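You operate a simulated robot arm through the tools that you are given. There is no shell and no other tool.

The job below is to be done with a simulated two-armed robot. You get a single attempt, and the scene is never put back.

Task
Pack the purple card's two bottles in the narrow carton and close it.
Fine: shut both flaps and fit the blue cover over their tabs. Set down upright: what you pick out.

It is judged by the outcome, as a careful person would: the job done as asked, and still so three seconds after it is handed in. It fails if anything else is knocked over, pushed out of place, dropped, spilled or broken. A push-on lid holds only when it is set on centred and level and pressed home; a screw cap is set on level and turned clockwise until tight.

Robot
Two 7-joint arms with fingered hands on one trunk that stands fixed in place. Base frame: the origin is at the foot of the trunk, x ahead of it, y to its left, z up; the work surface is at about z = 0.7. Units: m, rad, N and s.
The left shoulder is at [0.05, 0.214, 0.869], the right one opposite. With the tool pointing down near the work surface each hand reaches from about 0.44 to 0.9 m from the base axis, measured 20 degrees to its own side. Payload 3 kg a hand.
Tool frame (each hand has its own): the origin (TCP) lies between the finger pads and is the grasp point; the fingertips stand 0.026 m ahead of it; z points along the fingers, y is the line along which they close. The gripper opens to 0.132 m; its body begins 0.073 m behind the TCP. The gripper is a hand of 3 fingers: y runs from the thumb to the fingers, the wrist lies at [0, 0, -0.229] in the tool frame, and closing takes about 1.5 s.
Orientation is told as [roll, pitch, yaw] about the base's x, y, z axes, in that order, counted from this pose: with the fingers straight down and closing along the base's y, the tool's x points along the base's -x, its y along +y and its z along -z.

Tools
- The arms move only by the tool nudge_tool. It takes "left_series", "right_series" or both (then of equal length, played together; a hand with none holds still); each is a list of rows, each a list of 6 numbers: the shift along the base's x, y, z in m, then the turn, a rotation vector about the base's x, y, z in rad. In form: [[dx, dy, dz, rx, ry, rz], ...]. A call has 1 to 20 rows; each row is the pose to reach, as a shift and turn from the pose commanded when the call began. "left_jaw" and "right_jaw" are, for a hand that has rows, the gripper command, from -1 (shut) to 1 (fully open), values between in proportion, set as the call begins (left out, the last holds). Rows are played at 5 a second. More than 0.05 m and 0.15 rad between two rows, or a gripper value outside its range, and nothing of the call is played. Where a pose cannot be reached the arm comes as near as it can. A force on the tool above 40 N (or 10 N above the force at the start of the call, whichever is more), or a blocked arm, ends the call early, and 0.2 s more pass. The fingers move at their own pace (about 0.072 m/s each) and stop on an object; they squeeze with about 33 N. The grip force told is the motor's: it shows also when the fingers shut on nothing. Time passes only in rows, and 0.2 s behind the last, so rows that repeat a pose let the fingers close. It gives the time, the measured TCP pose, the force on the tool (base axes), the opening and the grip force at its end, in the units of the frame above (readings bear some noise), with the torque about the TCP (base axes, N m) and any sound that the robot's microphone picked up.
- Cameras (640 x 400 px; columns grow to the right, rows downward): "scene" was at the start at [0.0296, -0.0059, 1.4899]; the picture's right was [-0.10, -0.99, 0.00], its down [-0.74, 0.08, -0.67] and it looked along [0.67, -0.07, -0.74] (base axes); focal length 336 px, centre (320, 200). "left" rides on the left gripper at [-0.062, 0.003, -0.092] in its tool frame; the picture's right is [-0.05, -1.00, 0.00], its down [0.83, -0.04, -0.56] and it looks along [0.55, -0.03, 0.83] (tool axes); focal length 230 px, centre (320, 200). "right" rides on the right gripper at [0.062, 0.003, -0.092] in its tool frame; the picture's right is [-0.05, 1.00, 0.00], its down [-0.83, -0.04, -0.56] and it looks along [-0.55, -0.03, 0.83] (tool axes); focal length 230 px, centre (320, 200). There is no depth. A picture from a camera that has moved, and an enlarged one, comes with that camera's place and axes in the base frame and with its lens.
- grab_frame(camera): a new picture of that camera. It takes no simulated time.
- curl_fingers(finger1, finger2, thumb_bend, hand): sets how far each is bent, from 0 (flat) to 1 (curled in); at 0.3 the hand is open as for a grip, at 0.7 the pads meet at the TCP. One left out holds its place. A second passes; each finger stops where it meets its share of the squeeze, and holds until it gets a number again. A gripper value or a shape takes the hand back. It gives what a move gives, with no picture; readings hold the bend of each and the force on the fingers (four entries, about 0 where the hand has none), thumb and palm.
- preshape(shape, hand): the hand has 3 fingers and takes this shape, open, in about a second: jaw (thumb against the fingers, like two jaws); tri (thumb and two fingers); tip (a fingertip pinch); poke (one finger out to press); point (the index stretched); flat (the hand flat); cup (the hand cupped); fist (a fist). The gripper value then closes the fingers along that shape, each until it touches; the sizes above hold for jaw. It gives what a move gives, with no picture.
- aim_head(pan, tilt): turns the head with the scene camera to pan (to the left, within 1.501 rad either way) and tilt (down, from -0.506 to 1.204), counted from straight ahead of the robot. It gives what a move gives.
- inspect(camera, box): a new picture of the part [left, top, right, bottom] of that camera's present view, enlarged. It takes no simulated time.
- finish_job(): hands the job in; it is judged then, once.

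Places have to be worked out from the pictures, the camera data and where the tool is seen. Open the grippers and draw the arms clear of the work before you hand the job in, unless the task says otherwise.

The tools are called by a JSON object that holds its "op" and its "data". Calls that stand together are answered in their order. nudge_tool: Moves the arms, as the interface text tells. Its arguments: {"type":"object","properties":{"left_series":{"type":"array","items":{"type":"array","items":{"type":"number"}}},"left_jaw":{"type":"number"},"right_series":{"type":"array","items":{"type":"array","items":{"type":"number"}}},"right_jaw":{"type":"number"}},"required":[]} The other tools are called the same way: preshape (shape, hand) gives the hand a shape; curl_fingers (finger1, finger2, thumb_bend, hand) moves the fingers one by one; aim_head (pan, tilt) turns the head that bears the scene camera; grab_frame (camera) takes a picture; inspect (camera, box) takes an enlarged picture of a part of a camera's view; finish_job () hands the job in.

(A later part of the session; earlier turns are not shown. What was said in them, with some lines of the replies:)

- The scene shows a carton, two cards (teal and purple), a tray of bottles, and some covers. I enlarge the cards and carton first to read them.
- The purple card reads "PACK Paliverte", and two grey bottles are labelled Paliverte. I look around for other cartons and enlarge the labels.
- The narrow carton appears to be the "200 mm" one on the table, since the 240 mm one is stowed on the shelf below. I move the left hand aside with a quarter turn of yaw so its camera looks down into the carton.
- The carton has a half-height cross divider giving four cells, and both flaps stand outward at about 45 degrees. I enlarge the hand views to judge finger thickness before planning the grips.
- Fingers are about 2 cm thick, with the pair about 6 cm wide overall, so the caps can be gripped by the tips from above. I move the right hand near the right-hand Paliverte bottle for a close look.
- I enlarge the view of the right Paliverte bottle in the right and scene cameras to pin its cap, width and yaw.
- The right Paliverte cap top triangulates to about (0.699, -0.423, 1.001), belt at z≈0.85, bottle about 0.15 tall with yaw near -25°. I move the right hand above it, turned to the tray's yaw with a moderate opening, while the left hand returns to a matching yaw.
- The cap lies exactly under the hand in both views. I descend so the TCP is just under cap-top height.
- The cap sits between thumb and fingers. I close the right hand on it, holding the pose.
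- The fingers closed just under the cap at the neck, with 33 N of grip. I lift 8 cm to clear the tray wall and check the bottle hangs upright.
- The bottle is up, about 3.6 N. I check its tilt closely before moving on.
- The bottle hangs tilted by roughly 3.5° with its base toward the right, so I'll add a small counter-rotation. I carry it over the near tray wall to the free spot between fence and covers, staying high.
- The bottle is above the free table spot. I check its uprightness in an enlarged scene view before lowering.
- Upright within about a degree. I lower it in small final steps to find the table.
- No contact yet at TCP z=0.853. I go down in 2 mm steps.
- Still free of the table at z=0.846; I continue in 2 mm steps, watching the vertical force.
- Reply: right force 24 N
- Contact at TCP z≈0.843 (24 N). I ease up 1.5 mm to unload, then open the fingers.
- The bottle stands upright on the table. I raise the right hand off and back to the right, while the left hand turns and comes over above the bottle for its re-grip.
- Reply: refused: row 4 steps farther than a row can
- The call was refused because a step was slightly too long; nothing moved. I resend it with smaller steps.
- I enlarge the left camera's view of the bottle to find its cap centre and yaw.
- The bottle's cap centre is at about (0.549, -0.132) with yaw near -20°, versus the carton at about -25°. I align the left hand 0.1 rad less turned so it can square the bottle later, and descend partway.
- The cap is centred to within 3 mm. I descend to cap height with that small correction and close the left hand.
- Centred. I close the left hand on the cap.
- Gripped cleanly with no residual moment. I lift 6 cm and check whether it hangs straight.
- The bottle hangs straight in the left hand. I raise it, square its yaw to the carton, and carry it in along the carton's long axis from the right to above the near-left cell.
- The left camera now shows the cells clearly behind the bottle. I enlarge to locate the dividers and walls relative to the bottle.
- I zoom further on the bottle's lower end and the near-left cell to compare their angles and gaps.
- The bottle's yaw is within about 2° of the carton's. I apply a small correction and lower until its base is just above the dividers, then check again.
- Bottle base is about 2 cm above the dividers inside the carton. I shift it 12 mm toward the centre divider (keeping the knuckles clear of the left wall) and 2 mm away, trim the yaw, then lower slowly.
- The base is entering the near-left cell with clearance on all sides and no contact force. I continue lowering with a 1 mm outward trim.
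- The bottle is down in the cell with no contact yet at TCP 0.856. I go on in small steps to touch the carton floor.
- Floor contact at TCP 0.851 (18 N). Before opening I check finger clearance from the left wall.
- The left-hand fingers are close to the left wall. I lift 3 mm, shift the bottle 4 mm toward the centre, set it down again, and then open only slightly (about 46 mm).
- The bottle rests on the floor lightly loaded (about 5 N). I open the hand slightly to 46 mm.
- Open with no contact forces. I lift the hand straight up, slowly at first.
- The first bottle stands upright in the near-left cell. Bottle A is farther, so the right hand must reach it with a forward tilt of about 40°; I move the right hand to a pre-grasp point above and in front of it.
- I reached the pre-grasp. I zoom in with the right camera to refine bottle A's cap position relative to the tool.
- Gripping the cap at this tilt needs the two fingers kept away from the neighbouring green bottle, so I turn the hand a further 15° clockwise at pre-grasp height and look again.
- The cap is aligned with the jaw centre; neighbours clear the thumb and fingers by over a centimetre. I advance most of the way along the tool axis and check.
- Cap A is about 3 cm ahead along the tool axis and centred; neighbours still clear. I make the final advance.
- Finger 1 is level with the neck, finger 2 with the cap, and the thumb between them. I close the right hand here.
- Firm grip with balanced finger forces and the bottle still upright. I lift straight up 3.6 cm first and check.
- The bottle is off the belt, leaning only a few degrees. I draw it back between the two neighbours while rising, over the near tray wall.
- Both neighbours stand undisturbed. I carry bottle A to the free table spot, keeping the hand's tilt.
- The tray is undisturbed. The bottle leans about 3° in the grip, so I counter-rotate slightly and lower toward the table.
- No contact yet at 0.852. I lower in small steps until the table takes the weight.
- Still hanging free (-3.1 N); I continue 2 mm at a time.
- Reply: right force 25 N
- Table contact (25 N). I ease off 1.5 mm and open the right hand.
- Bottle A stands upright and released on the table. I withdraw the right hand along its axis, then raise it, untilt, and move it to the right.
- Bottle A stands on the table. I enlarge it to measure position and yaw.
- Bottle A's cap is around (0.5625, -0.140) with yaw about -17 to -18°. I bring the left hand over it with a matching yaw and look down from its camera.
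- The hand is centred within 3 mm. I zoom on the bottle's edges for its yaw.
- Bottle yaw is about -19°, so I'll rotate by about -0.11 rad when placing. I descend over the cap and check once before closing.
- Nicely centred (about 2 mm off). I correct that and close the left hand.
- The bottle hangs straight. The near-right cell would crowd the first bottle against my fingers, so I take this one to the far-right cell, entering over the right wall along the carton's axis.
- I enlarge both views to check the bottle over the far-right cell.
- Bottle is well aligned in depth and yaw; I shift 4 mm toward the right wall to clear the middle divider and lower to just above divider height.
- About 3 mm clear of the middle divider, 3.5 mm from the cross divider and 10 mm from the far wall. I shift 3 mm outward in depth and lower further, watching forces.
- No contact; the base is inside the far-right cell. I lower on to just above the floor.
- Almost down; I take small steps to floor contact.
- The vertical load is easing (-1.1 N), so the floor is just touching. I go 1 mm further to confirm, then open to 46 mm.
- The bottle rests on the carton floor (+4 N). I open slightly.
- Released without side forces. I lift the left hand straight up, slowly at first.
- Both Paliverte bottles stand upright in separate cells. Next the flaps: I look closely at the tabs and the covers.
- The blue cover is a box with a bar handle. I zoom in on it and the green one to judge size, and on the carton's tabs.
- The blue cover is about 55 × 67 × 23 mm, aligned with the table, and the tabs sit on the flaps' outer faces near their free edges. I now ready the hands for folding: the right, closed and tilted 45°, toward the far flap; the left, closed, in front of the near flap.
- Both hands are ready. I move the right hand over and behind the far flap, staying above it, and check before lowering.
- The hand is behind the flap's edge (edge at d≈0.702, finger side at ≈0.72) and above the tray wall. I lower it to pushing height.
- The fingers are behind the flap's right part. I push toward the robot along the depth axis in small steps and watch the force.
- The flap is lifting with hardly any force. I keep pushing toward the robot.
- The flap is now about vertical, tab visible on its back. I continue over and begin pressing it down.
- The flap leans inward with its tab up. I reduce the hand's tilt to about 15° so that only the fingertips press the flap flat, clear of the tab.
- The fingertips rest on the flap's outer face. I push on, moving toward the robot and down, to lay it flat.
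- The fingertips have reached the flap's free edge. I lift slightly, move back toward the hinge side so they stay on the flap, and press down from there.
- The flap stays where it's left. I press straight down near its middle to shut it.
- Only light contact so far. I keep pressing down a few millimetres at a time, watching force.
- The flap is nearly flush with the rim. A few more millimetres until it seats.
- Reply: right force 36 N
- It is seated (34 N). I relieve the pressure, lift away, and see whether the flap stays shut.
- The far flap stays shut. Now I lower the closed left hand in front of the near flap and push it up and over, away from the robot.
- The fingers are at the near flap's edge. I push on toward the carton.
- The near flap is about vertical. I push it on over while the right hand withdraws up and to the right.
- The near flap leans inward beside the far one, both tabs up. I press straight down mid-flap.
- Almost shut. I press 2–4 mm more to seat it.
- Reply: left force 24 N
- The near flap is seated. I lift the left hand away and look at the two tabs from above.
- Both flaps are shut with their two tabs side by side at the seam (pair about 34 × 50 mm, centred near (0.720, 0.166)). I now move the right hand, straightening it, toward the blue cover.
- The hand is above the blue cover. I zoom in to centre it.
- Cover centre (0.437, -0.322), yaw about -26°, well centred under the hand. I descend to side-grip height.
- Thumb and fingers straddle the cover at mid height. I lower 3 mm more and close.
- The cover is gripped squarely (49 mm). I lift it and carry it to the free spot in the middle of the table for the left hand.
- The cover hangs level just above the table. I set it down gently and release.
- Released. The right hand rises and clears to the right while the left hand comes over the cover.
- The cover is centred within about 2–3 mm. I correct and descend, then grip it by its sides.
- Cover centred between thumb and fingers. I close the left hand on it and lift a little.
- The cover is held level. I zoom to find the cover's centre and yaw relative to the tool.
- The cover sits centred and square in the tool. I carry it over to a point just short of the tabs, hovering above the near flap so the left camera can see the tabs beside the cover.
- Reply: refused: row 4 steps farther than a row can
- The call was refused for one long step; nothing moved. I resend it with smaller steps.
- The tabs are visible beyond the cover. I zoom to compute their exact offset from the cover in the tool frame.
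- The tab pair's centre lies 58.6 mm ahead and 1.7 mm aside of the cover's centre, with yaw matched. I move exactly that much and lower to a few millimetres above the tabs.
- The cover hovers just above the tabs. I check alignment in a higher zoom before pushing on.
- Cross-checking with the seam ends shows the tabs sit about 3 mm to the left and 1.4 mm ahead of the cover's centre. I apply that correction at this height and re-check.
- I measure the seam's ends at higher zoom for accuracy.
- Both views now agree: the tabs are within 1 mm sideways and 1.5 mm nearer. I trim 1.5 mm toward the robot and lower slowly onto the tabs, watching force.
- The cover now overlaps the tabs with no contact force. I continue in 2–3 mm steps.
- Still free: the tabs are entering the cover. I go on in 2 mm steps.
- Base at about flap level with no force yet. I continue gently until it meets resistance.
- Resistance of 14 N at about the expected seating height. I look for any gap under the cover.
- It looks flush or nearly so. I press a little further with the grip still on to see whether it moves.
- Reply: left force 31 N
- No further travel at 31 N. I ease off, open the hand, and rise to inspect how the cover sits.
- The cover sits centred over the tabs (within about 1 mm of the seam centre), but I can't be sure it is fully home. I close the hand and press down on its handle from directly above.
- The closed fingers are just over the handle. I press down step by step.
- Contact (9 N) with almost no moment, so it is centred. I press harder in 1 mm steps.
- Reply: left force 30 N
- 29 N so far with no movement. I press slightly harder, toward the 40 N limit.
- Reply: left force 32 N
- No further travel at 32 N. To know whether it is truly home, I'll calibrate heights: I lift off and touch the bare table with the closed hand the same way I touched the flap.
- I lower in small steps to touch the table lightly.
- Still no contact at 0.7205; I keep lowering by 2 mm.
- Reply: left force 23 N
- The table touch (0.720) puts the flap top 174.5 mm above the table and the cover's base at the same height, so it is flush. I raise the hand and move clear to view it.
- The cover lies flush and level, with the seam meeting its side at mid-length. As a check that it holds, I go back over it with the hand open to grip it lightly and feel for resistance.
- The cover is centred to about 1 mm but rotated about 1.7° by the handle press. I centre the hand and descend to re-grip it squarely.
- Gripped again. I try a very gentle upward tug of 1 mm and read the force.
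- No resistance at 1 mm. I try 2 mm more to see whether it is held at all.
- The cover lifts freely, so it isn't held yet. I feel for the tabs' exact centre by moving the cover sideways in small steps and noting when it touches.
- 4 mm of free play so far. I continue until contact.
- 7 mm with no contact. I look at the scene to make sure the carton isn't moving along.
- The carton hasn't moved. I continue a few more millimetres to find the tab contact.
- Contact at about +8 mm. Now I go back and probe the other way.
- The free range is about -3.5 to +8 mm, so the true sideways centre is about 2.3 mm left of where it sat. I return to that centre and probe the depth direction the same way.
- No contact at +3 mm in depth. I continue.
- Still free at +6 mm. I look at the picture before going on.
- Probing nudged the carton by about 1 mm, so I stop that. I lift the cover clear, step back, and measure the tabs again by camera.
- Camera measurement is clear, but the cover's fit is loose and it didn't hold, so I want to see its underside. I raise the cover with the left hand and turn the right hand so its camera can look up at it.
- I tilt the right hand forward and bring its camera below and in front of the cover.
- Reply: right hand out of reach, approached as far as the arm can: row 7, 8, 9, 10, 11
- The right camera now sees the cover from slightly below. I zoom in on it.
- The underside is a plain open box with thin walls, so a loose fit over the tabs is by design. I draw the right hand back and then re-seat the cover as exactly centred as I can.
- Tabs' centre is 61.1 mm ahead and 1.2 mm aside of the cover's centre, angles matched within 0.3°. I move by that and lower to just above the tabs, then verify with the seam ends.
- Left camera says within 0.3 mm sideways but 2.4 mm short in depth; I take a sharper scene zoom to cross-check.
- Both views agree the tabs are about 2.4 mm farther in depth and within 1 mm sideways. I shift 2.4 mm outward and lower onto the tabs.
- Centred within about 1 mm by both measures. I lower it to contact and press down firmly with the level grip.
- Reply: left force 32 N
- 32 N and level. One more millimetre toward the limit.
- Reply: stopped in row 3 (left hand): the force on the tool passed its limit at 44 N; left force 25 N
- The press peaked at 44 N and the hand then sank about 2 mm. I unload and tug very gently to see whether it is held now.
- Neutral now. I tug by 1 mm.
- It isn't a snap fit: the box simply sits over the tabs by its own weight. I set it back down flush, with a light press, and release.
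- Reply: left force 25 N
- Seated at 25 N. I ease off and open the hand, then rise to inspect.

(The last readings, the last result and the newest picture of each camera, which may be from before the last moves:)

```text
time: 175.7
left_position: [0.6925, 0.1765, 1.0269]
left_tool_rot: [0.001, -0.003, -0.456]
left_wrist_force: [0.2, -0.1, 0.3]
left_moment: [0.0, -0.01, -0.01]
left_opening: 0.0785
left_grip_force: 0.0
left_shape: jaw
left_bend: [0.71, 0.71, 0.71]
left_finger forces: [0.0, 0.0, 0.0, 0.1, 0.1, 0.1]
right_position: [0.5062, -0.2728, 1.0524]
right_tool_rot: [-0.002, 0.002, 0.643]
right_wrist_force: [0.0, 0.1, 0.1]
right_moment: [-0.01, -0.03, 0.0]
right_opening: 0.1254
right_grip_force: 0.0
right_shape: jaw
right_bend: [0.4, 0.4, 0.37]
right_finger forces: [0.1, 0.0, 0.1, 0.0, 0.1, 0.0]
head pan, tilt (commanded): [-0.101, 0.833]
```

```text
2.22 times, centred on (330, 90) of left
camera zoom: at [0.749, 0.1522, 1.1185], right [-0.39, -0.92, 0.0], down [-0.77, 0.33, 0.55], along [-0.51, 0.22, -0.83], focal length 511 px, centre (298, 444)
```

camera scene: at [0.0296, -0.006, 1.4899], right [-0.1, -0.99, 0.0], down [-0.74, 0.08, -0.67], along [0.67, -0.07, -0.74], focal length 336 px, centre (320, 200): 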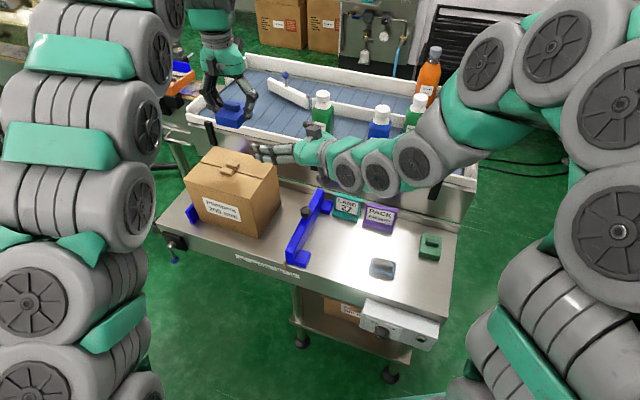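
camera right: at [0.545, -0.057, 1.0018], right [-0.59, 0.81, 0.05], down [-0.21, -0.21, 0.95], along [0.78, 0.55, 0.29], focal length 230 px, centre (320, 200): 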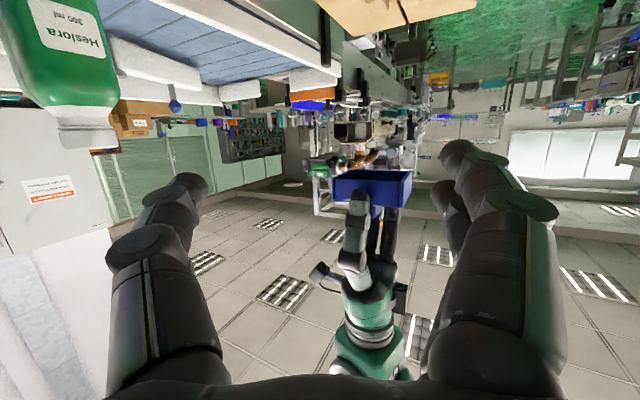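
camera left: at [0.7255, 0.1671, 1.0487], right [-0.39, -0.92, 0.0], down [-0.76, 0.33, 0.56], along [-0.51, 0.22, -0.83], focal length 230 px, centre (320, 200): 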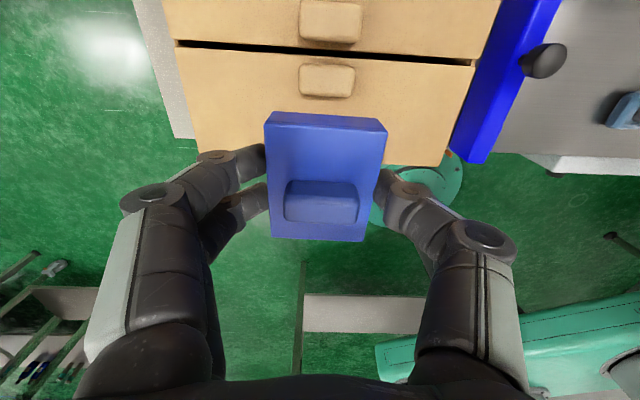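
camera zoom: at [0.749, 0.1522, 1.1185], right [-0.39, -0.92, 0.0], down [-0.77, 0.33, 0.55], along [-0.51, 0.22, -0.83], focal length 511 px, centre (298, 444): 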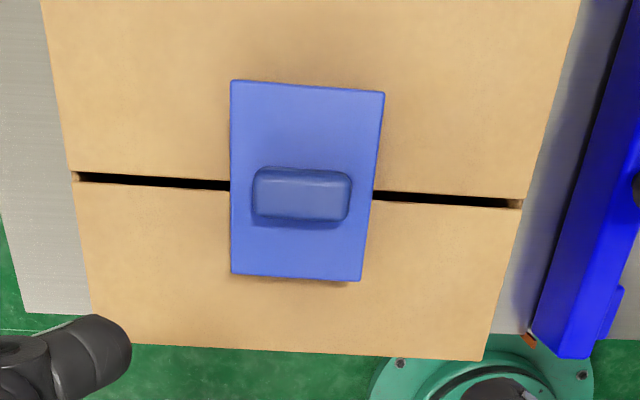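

The cover is flush and square, but about 3 mm too far in depth relative to the seam. I re-grip it to slide it back by that amount.

{"op": "nudge_tool", "data": {"left_series": [[0.0156, -0.0071, -0.03, 0, 0, 0], [0.0313, -0.0143, -0.06, 0, 0, 0], [0.0313, -0.0143, -0.1, 0, 0, 0], [0.0313, -0.0143, -0.118, 0, 0, 0], [0.0313, -0.0143, -0.118, 0, 0, 0]]}}

{"op": "nudge_tool", "data": {"left_series": [[0, 0, 0, 0, 0, 0], [0, 0, 0, 0, 0, 0], [0, 0, 0, 0, 0, 0], [0, 0, 0, 0, 0, 0], [0, 0, 0, 0, 0, 0], [0, 0, 0, 0, 0, 0]], "left_jaw": -1}}

{"op": "nudge_tool", "data": {"left_series": [[0, 0, 0.002, 0, 0, 0], [-0.0013, 0.0006, 0.002, 0, 0, 0], [-0.0026, 0.0012, 0.002, 0, 0, 0], [-0.0026, 0.0012, 0.002, 0, 0, 0]]}}

{"op": "inspect", "data": {"camera": "scene", "box": [215, 140, 275, 190]}}

```text
time: 176.9
left_position: [0.7254, 0.1617, 0.9086]
left_tool_rot: [0.0, -0.002, -0.456]
left_wrist_force: [-0.5, -0.6, -0.8]
left_moment: [0.01, 0.0, 0.0]
left_opening: 0.0785
left_grip_force: 0.1
left_shape: jaw
left_bend: [0.71, 0.71, 0.71]
left_finger forces: [0.0, 0.1, 0.0, 0.0, 0.1, 0.0]
right_position: [0.5051, -0.2719, 1.0532]
right_tool_rot: [-0.002, 0.002, 0.643]
right_wrist_force: [-0.6, 0.0, 0.1]
right_moment: [0.02, -0.02, 0.01]
right_opening: 0.1256
right_grip_force: 0.0
right_shape: jaw
right_bend: [0.4, 0.4, 0.37]
right_finger forces: [0.0, 0.0, 0.0, 0.0, 0.0, 0.0]
head pan, tilt (commanded): [-0.101, 0.833]
```

```text
time: 178.3
left_position: [0.7249, 0.1618, 0.9087]
left_tool_rot: [0.0, -0.004, -0.459]
left_wrist_force: [-0.4, 0.6, 1.0]
left_moment: [-0.01, 0.0, 0.0]
left_opening: 0.0492
left_grip_force: 33.2
left_shape: jaw
left_bend: [0.73, 0.73, 0.7]
left_finger forces: [15.1, 14.9, 0.0, 0.0, 30.0, 0.1]
right_position: [0.5058, -0.2722, 1.053]
right_tool_rot: [-0.003, 0.002, 0.642]
right_wrist_force: [-0.2, 0.8, -0.2]
right_moment: [0.0, 0.02, -0.01]
right_opening: 0.1256
right_grip_force: 0.0
right_shape: jaw
right_bend: [0.4, 0.4, 0.37]
right_finger forces: [0.0, 0.0, 0.1, 0.0, 0.0, 0.1]
head pan, tilt (commanded): [-0.101, 0.833]
```

```text
time: 179.3
left_position: [0.7217, 0.1629, 0.9088]
left_tool_rot: [0.001, -0.003, -0.456]
left_wrist_force: [0.2, -1.1, -0.1]
left_moment: [0.02, -0.03, 0.01]
left_opening: 0.0493
left_grip_force: 33.0
left_shape: jaw
left_bend: [0.73, 0.73, 0.7]
left_finger forces: [15.1, 14.9, 0.0, 0.0, 30.1, 0.0]
right_position: [0.5058, -0.2724, 1.0537]
right_tool_rot: [-0.003, 0.003, 0.642]
right_wrist_force: [-1.2, -0.4, -0.4]
right_moment: [0.02, 0.02, -0.03]
right_opening: 0.1253
right_grip_force: 0.0
right_shape: jaw
right_bend: [0.4, 0.4, 0.37]
right_finger forces: [0.0, 0.0, 0.1, 0.0, 0.0, 0.0]
head pan, tilt (commanded): [-0.101, 0.833]
```

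```text
8.00 times, centred on (245, 165) of scene
camera zoom: at [0.0296, -0.0059, 1.4899], right [-0.1, -0.99, 0.0], down [-0.74, 0.08, -0.67], along [0.67, -0.07, -0.74], focal length 2690 px, centre (920, 480)
```

zoom: 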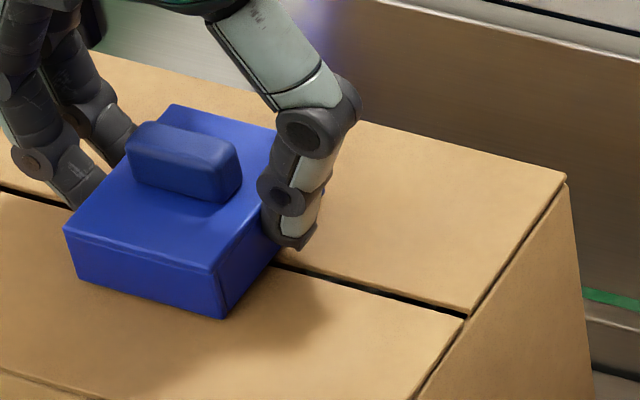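

Now I lower it to contact and press firmly again.

{"op": "nudge_tool", "data": {"left_series": [[0, 0, -0.002, 0, 0, 0], [0, 0, -0.003, 0, 0, 0], [0, 0, -0.004, 0, 0, 0]]}}

{"op": "nudge_tool", "data": {"left_series": [[0, 0, -0.001, 0, 0, 0], [0, 0, -0.0015, 0, 0, 0], [0, 0, -0.0015, 0, 0, 0]]}}

```text
time: 180.1
left_position: [0.7228, 0.1628, 0.9074]
left_tool_rot: [0.002, -0.003, -0.457]
left_wrist_force: [-2.8, -1.7, 12.3]
left_moment: [-0.09, 0.08, 0.01]
left_opening: 0.0496
left_grip_force: 32.7
left_shape: jaw
left_bend: [0.74, 0.74, 0.7]
left_finger forces: [15.7, 15.6, 0.0, 0.1, 33.5, 0.1]
right_position: [0.5041, -0.2719, 1.0527]
right_tool_rot: [-0.002, 0.002, 0.642]
right_wrist_force: [0.3, 0.0, -0.2]
right_moment: [0.02, -0.01, -0.03]
right_opening: 0.1253
right_grip_force: 0.1
right_shape: jaw
right_bend: [0.4, 0.4, 0.37]
right_finger forces: [0.1, 0.0, 0.1, 0.0, 0.0, 0.0]
head pan, tilt (commanded): [-0.101, 0.833]
```

```text
time: 180.9
left_position: [0.7226, 0.1639, 0.9053]
left_tool_rot: [0.002, -0.006, -0.458]
left_wrist_force: [-1.0, -0.6, 30.6]
left_moment: [-0.05, 0.04, 0.01]
left_opening: 0.0499
left_grip_force: 32.7
left_shape: jaw
left_bend: [0.74, 0.74, 0.71]
left_finger forces: [18.3, 18.3, 0.0, 0.0, 36.9, 0.0]
right_position: [0.5059, -0.272, 1.053]
right_tool_rot: [-0.001, 0.001, 0.643]
right_wrist_force: [-0.8, 0.6, 0.3]
right_moment: [0.0, -0.02, -0.01]
right_opening: 0.1255
right_grip_force: 0.1
right_shape: jaw
right_bend: [0.4, 0.4, 0.37]
right_finger forces: [0.0, 0.0, 0.1, 0.0, 0.1, 0.0]
head pan, tilt (commanded): [-0.101, 0.833]
```

Pressed at 31 N. I ease off, release, rise, and inspect again.

{"op": "nudge_tool", "data": {"left_series": [[0, 0, 0.001, 0, 0, 0], [0, 0, 0.002, 0, 0, 0]]}}

{"op": "nudge_tool", "data": {"left_series": [[0, 0, 0, 0, 0, 0], [0, 0, 0, 0, 0, 0], [0, 0, 0, 0, 0, 0], [0, 0, 0, 0, 0, 0]], "left_jaw": 0.2}}

{"op": "nudge_tool", "data": {"left_series": [[0, 0, 0.02, 0, 0, 0], [0, 0, 0.06, 0, 0, 0], [-0.015, 0.007, 0.1, 0, 0, 0], [-0.03, 0.014, 0.12, 0, 0, 0]]}}

{"op": "inspect", "data": {"camera": "scene", "box": [215, 140, 275, 190]}}

{"op": "inspect", "data": {"camera": "left", "box": [220, 0, 440, 180]}}

```text
time: 181.5
left_position: [0.7218, 0.1633, 0.9064]
left_tool_rot: [-0.001, -0.002, -0.455]
left_wrist_force: [2.1, 1.4, 16.1]
left_moment: [0.04, 0.0, 0.02]
left_opening: 0.0498
left_grip_force: 32.5
left_shape: jaw
left_bend: [0.74, 0.74, 0.7]
left_finger forces: [18.4, 18.3, 0.0, 0.1, 34.5, 0.0]
right_position: [0.5052, -0.2716, 1.0533]
right_tool_rot: [-0.003, 0.002, 0.642]
right_wrist_force: [0.3, 0.6, 0.0]
right_moment: [-0.01, 0.0, 0.0]
right_opening: 0.1254
right_grip_force: 0.0
right_shape: jaw
right_bend: [0.4, 0.4, 0.37]
right_finger forces: [0.1, 0.0, 0.0, 0.0, 0.0, 0.0]
head pan, tilt (commanded): [-0.101, 0.833]
```

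```text
time: 182.5
left_position: [0.7237, 0.1632, 0.9056]
left_tool_rot: [-0.001, -0.003, -0.457]
left_wrist_force: [-0.1, -0.6, 0.0]
left_moment: [-0.01, -0.01, 0.01]
left_opening: 0.0791
left_grip_force: 0.1
left_shape: jaw
left_bend: [0.71, 0.71, 0.71]
left_finger forces: [0.1, 0.0, 0.0, 0.0, 0.0, 0.1]
right_position: [0.5049, -0.2713, 1.053]
right_tool_rot: [-0.001, 0.004, 0.64]
right_wrist_force: [-0.3, -0.4, 0.4]
right_moment: [-0.01, 0.0, -0.01]
right_opening: 0.1254
right_grip_force: 0.1
right_shape: jaw
right_bend: [0.4, 0.4, 0.37]
right_finger forces: [0.1, 0.0, 0.1, 0.0, 0.1, 0.1]
head pan, tilt (commanded): [-0.101, 0.833]
```

```text
time: 183.5
left_position: [0.694, 0.1775, 1.0273]
left_tool_rot: [0.001, -0.003, -0.456]
left_wrist_force: [-0.4, 0.1, -0.2]
left_moment: [0.0, -0.01, 0.01]
left_opening: 0.0791
left_grip_force: 0.2
left_shape: jaw
left_bend: [0.71, 0.71, 0.71]
left_finger forces: [0.0, 0.0, 0.1, 0.1, 0.0, 0.1]
right_position: [0.505, -0.2721, 1.0532]
right_tool_rot: [-0.002, 0.001, 0.641]
right_wrist_force: [-0.2, -0.1, -1.0]
right_moment: [-0.02, 0.0, 0.01]
right_opening: 0.1254
right_grip_force: 0.0
right_shape: jaw
right_bend: [0.4, 0.4, 0.37]
right_finger forces: [0.1, 0.0, 0.1, 0.0, 0.0, 0.0]
head pan, tilt (commanded): [-0.101, 0.833]
```

```text
8.00 times, centred on (245, 165) of scene
camera zoom: at [0.0295, -0.006, 1.4899], right [-0.1, -0.99, 0.0], down [-0.74, 0.08, -0.67], along [0.67, -0.07, -0.74], focal length 2690 px, centre (920, 480)
```

zoom: 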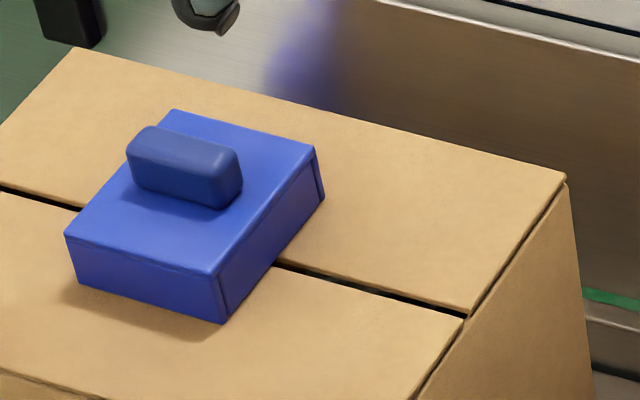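

```text
2.22 times, centred on (330, 90) of left
camera zoom: at [0.7492, 0.1531, 1.1188], right [-0.39, -0.92, 0.0], down [-0.77, 0.33, 0.55], along [-0.51, 0.22, -0.83], focal length 511 px, centre (298, 444)
```

zoom: 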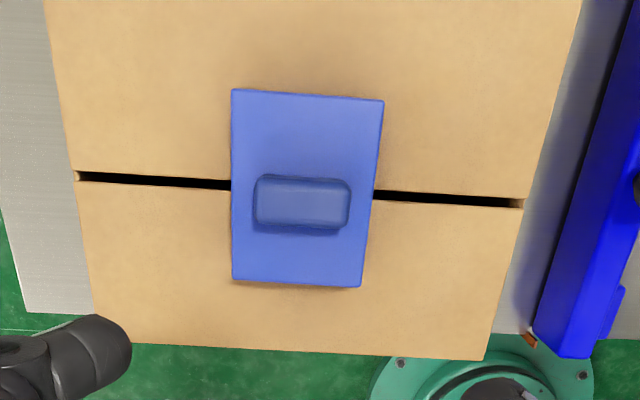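

The cover is now centred to within about 0.3 mm, flush and square. I press it once more from the top with the closed hand, this time with the contact point on the handle's middle.

{"op": "nudge_tool", "data": {"left_series": [[0.0085, -0.007, 0, 0, 0, 0], [0.017, -0.014, 0, 0, 0, 0], [0.0252, -0.0206, 0, 0, 0, 0], [0.0252, -0.0206, 0, 0, 0, 0], [0.0252, -0.0206, 0, 0, 0, 0], [0.0252, -0.0206, 0, 0, 0, 0], [0.0252, -0.0206, 0, 0, 0, 0], [0.0252, -0.0206, -0.03, 0, 0, 0], [0.0252, -0.0206, -0.06, 0, 0, 0], [0.0252, -0.0206, -0.083, 0, 0, 0]], "left_jaw": -1}}

{"op": "nudge_tool", "data": {"left_series": [[0, 0, -0.003, 0, 0, 0], [0, 0, -0.006, 0, 0, 0], [0, 0, -0.007, 0, 0, 0]]}}

```text
time: 185.7
left_position: [0.7172, 0.1564, 0.9425]
left_tool_rot: [0.0, -0.003, -0.456]
left_wrist_force: [0.0, 0.7, 0.4]
left_moment: [-0.01, 0.01, -0.02]
left_opening: 0.0
left_grip_force: 33.2
left_shape: jaw
left_bend: [0.68, 0.68, 0.74]
left_finger forces: [0.1, 0.1, 0.0, 0.1, 0.0, 0.1]
right_position: [0.5057, -0.2737, 1.0524]
right_tool_rot: [-0.002, 0.002, 0.642]
right_wrist_force: [0.6, 0.0, -0.1]
right_moment: [0.01, 0.0, -0.03]
right_opening: 0.1255
right_grip_force: 0.2
right_shape: jaw
right_bend: [0.4, 0.4, 0.37]
right_finger forces: [0.1, 0.0, 0.0, 0.0, 0.1, 0.0]
head pan, tilt (commanded): [-0.101, 0.833]
```

```text
time: 186.5
left_position: [0.7173, 0.1557, 0.9367]
left_tool_rot: [0.001, -0.005, -0.459]
left_wrist_force: [-1.7, -2.5, 10.0]
left_moment: [0.03, -0.02, 0.04]
left_opening: 0.0004
left_grip_force: 33.1
left_shape: jaw
left_bend: [0.68, 0.68, 0.75]
left_finger forces: [0.0, 0.1, 0.0, 0.1, 0.0, 0.0]
right_position: [0.505, -0.272, 1.0528]
right_tool_rot: [-0.002, 0.001, 0.642]
right_wrist_force: [-0.9, -0.1, -0.4]
right_moment: [-0.03, 0.0, -0.01]
right_opening: 0.1254
right_grip_force: 0.0
right_shape: jaw
right_bend: [0.4, 0.4, 0.37]
right_finger forces: [0.0, 0.0, 0.1, 0.1, 0.0, 0.0]
head pan, tilt (commanded): [-0.101, 0.833]
```

Contact at 10 N. I press a little more, to 25–30 N.

{"op": "nudge_tool", "data": {"left_series": [[0, 0, -0.001, 0, 0, 0], [0, 0, -0.002, 0, 0, 0], [0, 0, -0.002, 0, 0, 0], [0, 0, -0.002, 0, 0, 0]]}}

{"op": "nudge_tool", "data": {"left_series": [[0, 0, 0.003, 0, 0, 0], [0, 0, 0.02, 0, 0, 0], [0, 0, 0.06, 0, 0, 0], [-0.015, 0.007, 0.08, 0, 0, 0], [-0.03, 0.014, 0.09, 0, 0, 0]]}}

{"op": "inspect", "data": {"camera": "scene", "box": [215, 140, 275, 190]}}

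{"op": "inspect", "data": {"camera": "left", "box": [220, 0, 440, 180]}}

```text
time: 187.5
left_position: [0.7178, 0.1567, 0.9348]
left_tool_rot: [0.003, -0.003, -0.458]
left_wrist_force: [1.2, -4.0, 21.1]
left_moment: [0.11, -0.16, -0.01]
left_opening: 0.0001
left_grip_force: 32.8
left_shape: jaw
left_bend: [0.68, 0.7, 0.76]
left_finger forces: [0.1, 0.1, 0.0, 0.0, 43.1, 0.1]
right_position: [0.5058, -0.2721, 1.0524]
right_tool_rot: [-0.002, 0.0, 0.643]
right_wrist_force: [-0.9, -0.7, 0.0]
right_moment: [-0.01, 0.01, 0.05]
right_opening: 0.1253
right_grip_force: 0.1
right_shape: jaw
right_bend: [0.4, 0.4, 0.37]
right_finger forces: [0.0, 0.0, 0.0, 0.0, 0.0, 0.0]
head pan, tilt (commanded): [-0.101, 0.833]
```

```text
time: 188.7
left_position: [0.6877, 0.1697, 1.0253]
left_tool_rot: [0.003, -0.004, -0.457]
left_wrist_force: [-0.7, 0.3, 0.1]
left_moment: [0.0, -0.02, -0.01]
left_opening: 0.0002
left_grip_force: 33.4
left_shape: jaw
left_bend: [0.68, 0.69, 0.75]
left_finger forces: [0.1, 0.0, 0.0, 0.0, 0.0, 0.0]
right_position: [0.506, -0.2722, 1.0533]
right_tool_rot: [-0.001, 0.002, 0.644]
right_wrist_force: [-0.5, 0.0, -0.3]
right_moment: [-0.03, -0.05, 0.01]
right_opening: 0.1254
right_grip_force: 0.0
right_shape: jaw
right_bend: [0.4, 0.4, 0.37]
right_finger forces: [0.0, 0.0, 0.1, 0.0, 0.1, 0.0]
head pan, tilt (commanded): [-0.101, 0.833]
```

```text
8.00 times, centred on (245, 165) of scene
camera zoom: at [0.0295, -0.0059, 1.4899], right [-0.1, -0.99, 0.0], down [-0.74, 0.08, -0.67], along [0.67, -0.07, -0.74], focal length 2690 px, centre (920, 480)
```

zoom: 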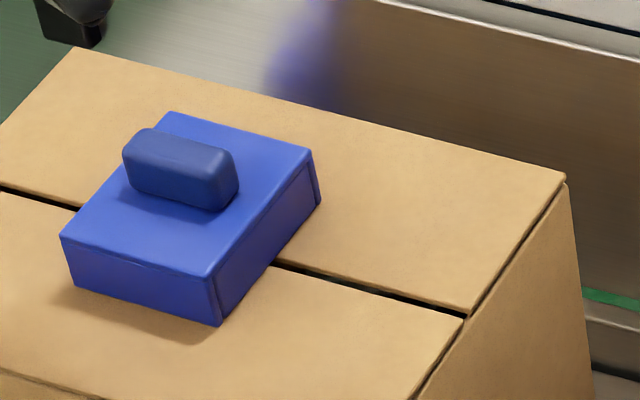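

```text
2.22 times, centred on (330, 90) of left
camera zoom: at [0.7452, 0.1466, 1.1169], right [-0.39, -0.92, 0.0], down [-0.77, 0.33, 0.55], along [-0.51, 0.22, -0.83], focal length 511 px, centre (298, 444)
```

zoom: 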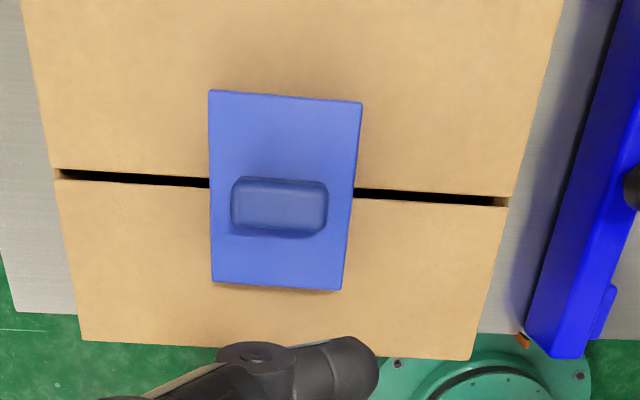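

The cover is over both tabs, flush, square and within about 1.5 mm of centre; it is a gravity fit. I now open both hands and draw the arms clear of the work.

{"op": "nudge_tool", "data": {"left_series": [[0, 0, 0.03, 0, 0, 0], [-0.01, 0.01, 0.06, 0, 0, 0], [-0.03, 0.035, 0.08, 0, 0, 0], [-0.055, 0.065, 0.09, 0, 0, 0], [-0.085, 0.095, 0.09, 0, 0, 0], [-0.115, 0.125, 0.09, 0, 0, 0], [-0.145, 0.155, 0.09, 0, 0, 0], [-0.17, 0.18, 0.09, 0, 0, 0], [-0.17, 0.18, 0.09, 0, 0, 0]], "left_jaw": 1, "right_series": [[0, -0.01, 0.02, 0, 0, 0], [-0.01, -0.03, 0.04, 0, 0, -0.1], [-0.02, -0.05, 0.06, 0, 0, -0.2], [-0.03, -0.07, 0.08, 0, 0, -0.3], [-0.04, -0.09, 0.09, 0, 0, -0.4], [-0.05, -0.1, 0.1, 0, 0, -0.5], [-0.05, -0.1, 0.1, 0, 0, -0.6], [-0.05, -0.1, 0.1, 0, 0, -0.65], [-0.05, -0.1, 0.1, 0, 0, -0.65]], "right_jaw": 1}}

{"op": "grab_frame", "data": {"camera": "scene"}}

{"op": "inspect", "data": {"camera": "scene", "box": [170, 120, 310, 240]}}

{"op": "inspect", "data": {"camera": "scene", "box": [280, 40, 500, 190]}}

```text
time: 190.7
left_position: [0.5164, 0.3501, 1.113]
left_tool_rot: [0.003, -0.004, -0.458]
left_wrist_force: [0.7, 0.4, 0.0]
left_moment: [-0.01, -0.03, -0.03]
left_opening: 0.132
left_grip_force: 0.0
left_shape: jaw
left_bend: [0.3, 0.3, 0.3]
left_finger forces: [0.0, 0.1, 0.1, 0.1, 0.0, 0.0]
right_position: [0.4551, -0.372, 1.1527]
right_tool_rot: [-0.002, 0.001, -0.008]
right_wrist_force: [0.5, -0.2, -0.1]
right_moment: [0.01, 0.0, -0.03]
right_opening: 0.132
right_grip_force: 0.1
right_shape: jaw
right_bend: [0.3, 0.3, 0.3]
right_finger forces: [0.0, 0.0, 0.1, 0.0, 0.0, 0.1]
head pan, tilt (commanded): [-0.101, 0.833]
```

```text
taken
camera scene: at [0.0296, -0.0059, 1.4899], right [-0.1, -0.99, 0.0], down [-0.74, 0.08, -0.67], along [0.67, -0.07, -0.74], focal length 336 px, centre (320, 200)
```

scene: 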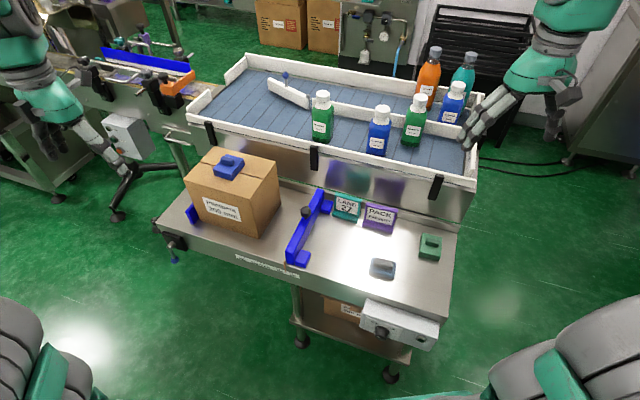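

```text
3.33 times, centred on (240, 180) of scene
camera zoom: at [0.0296, -0.0059, 1.4899], right [-0.1, -0.99, 0.0], down [-0.74, 0.08, -0.67], along [0.67, -0.07, -0.74], focal length 1121 px, centre (587, 267)
```

zoom: 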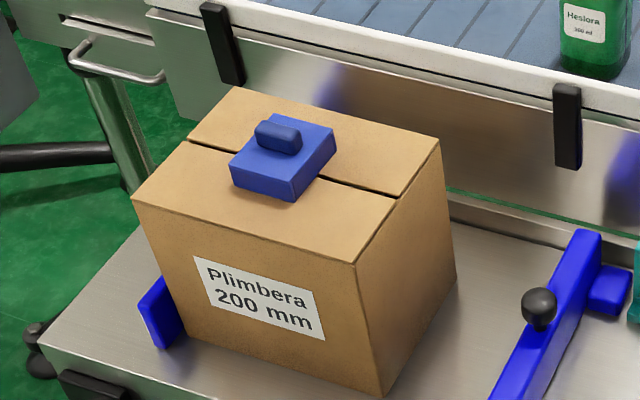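

```text
2.67 times, centred on (390, 115) of scene
camera zoom: at [0.0296, -0.0059, 1.4899], right [-0.1, -0.99, 0.0], down [-0.74, 0.08, -0.67], along [0.67, -0.07, -0.74], focal length 897 px, centre (133, 427)
```

zoom: 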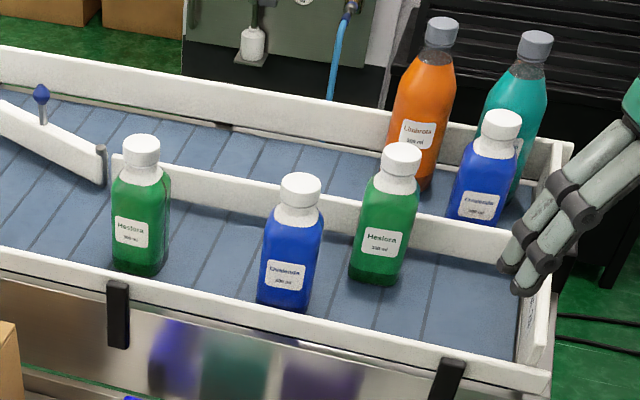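

Final pictures show the 200 mm carton shut with the blue cover on. Both Paliverte bottles are inside, all other items are standing where they were, and both hands are open and clear. I hand the job in.

{"op": "finish_job", "data": {}}

```text
The job is handed in.
```

The two Paliverte bottles from the purple card are packed in the 200 mm carton. Both flaps are shut and the blue cover is fitted over their tabs. I have handed the job in and don't yet know the verdict.

- **Bottles:** both stand upright, one in the near-left cell and one in the far-right cell.
- **Cover:** it sits flush and level, within about 1.5 mm of centre. It does not lock on. Pressed with up to 44 N it made no click, and a gentle tug lifted it freely, so only its weight holds it.
- **Carton:** it shifted about 1–1.5 mm and turned by about a degree while I was centring the cover.
- **Everything else:** in the last pictures the other bottles, cards, fence and covers are standing where they were. Both hands are open and clear of the work.
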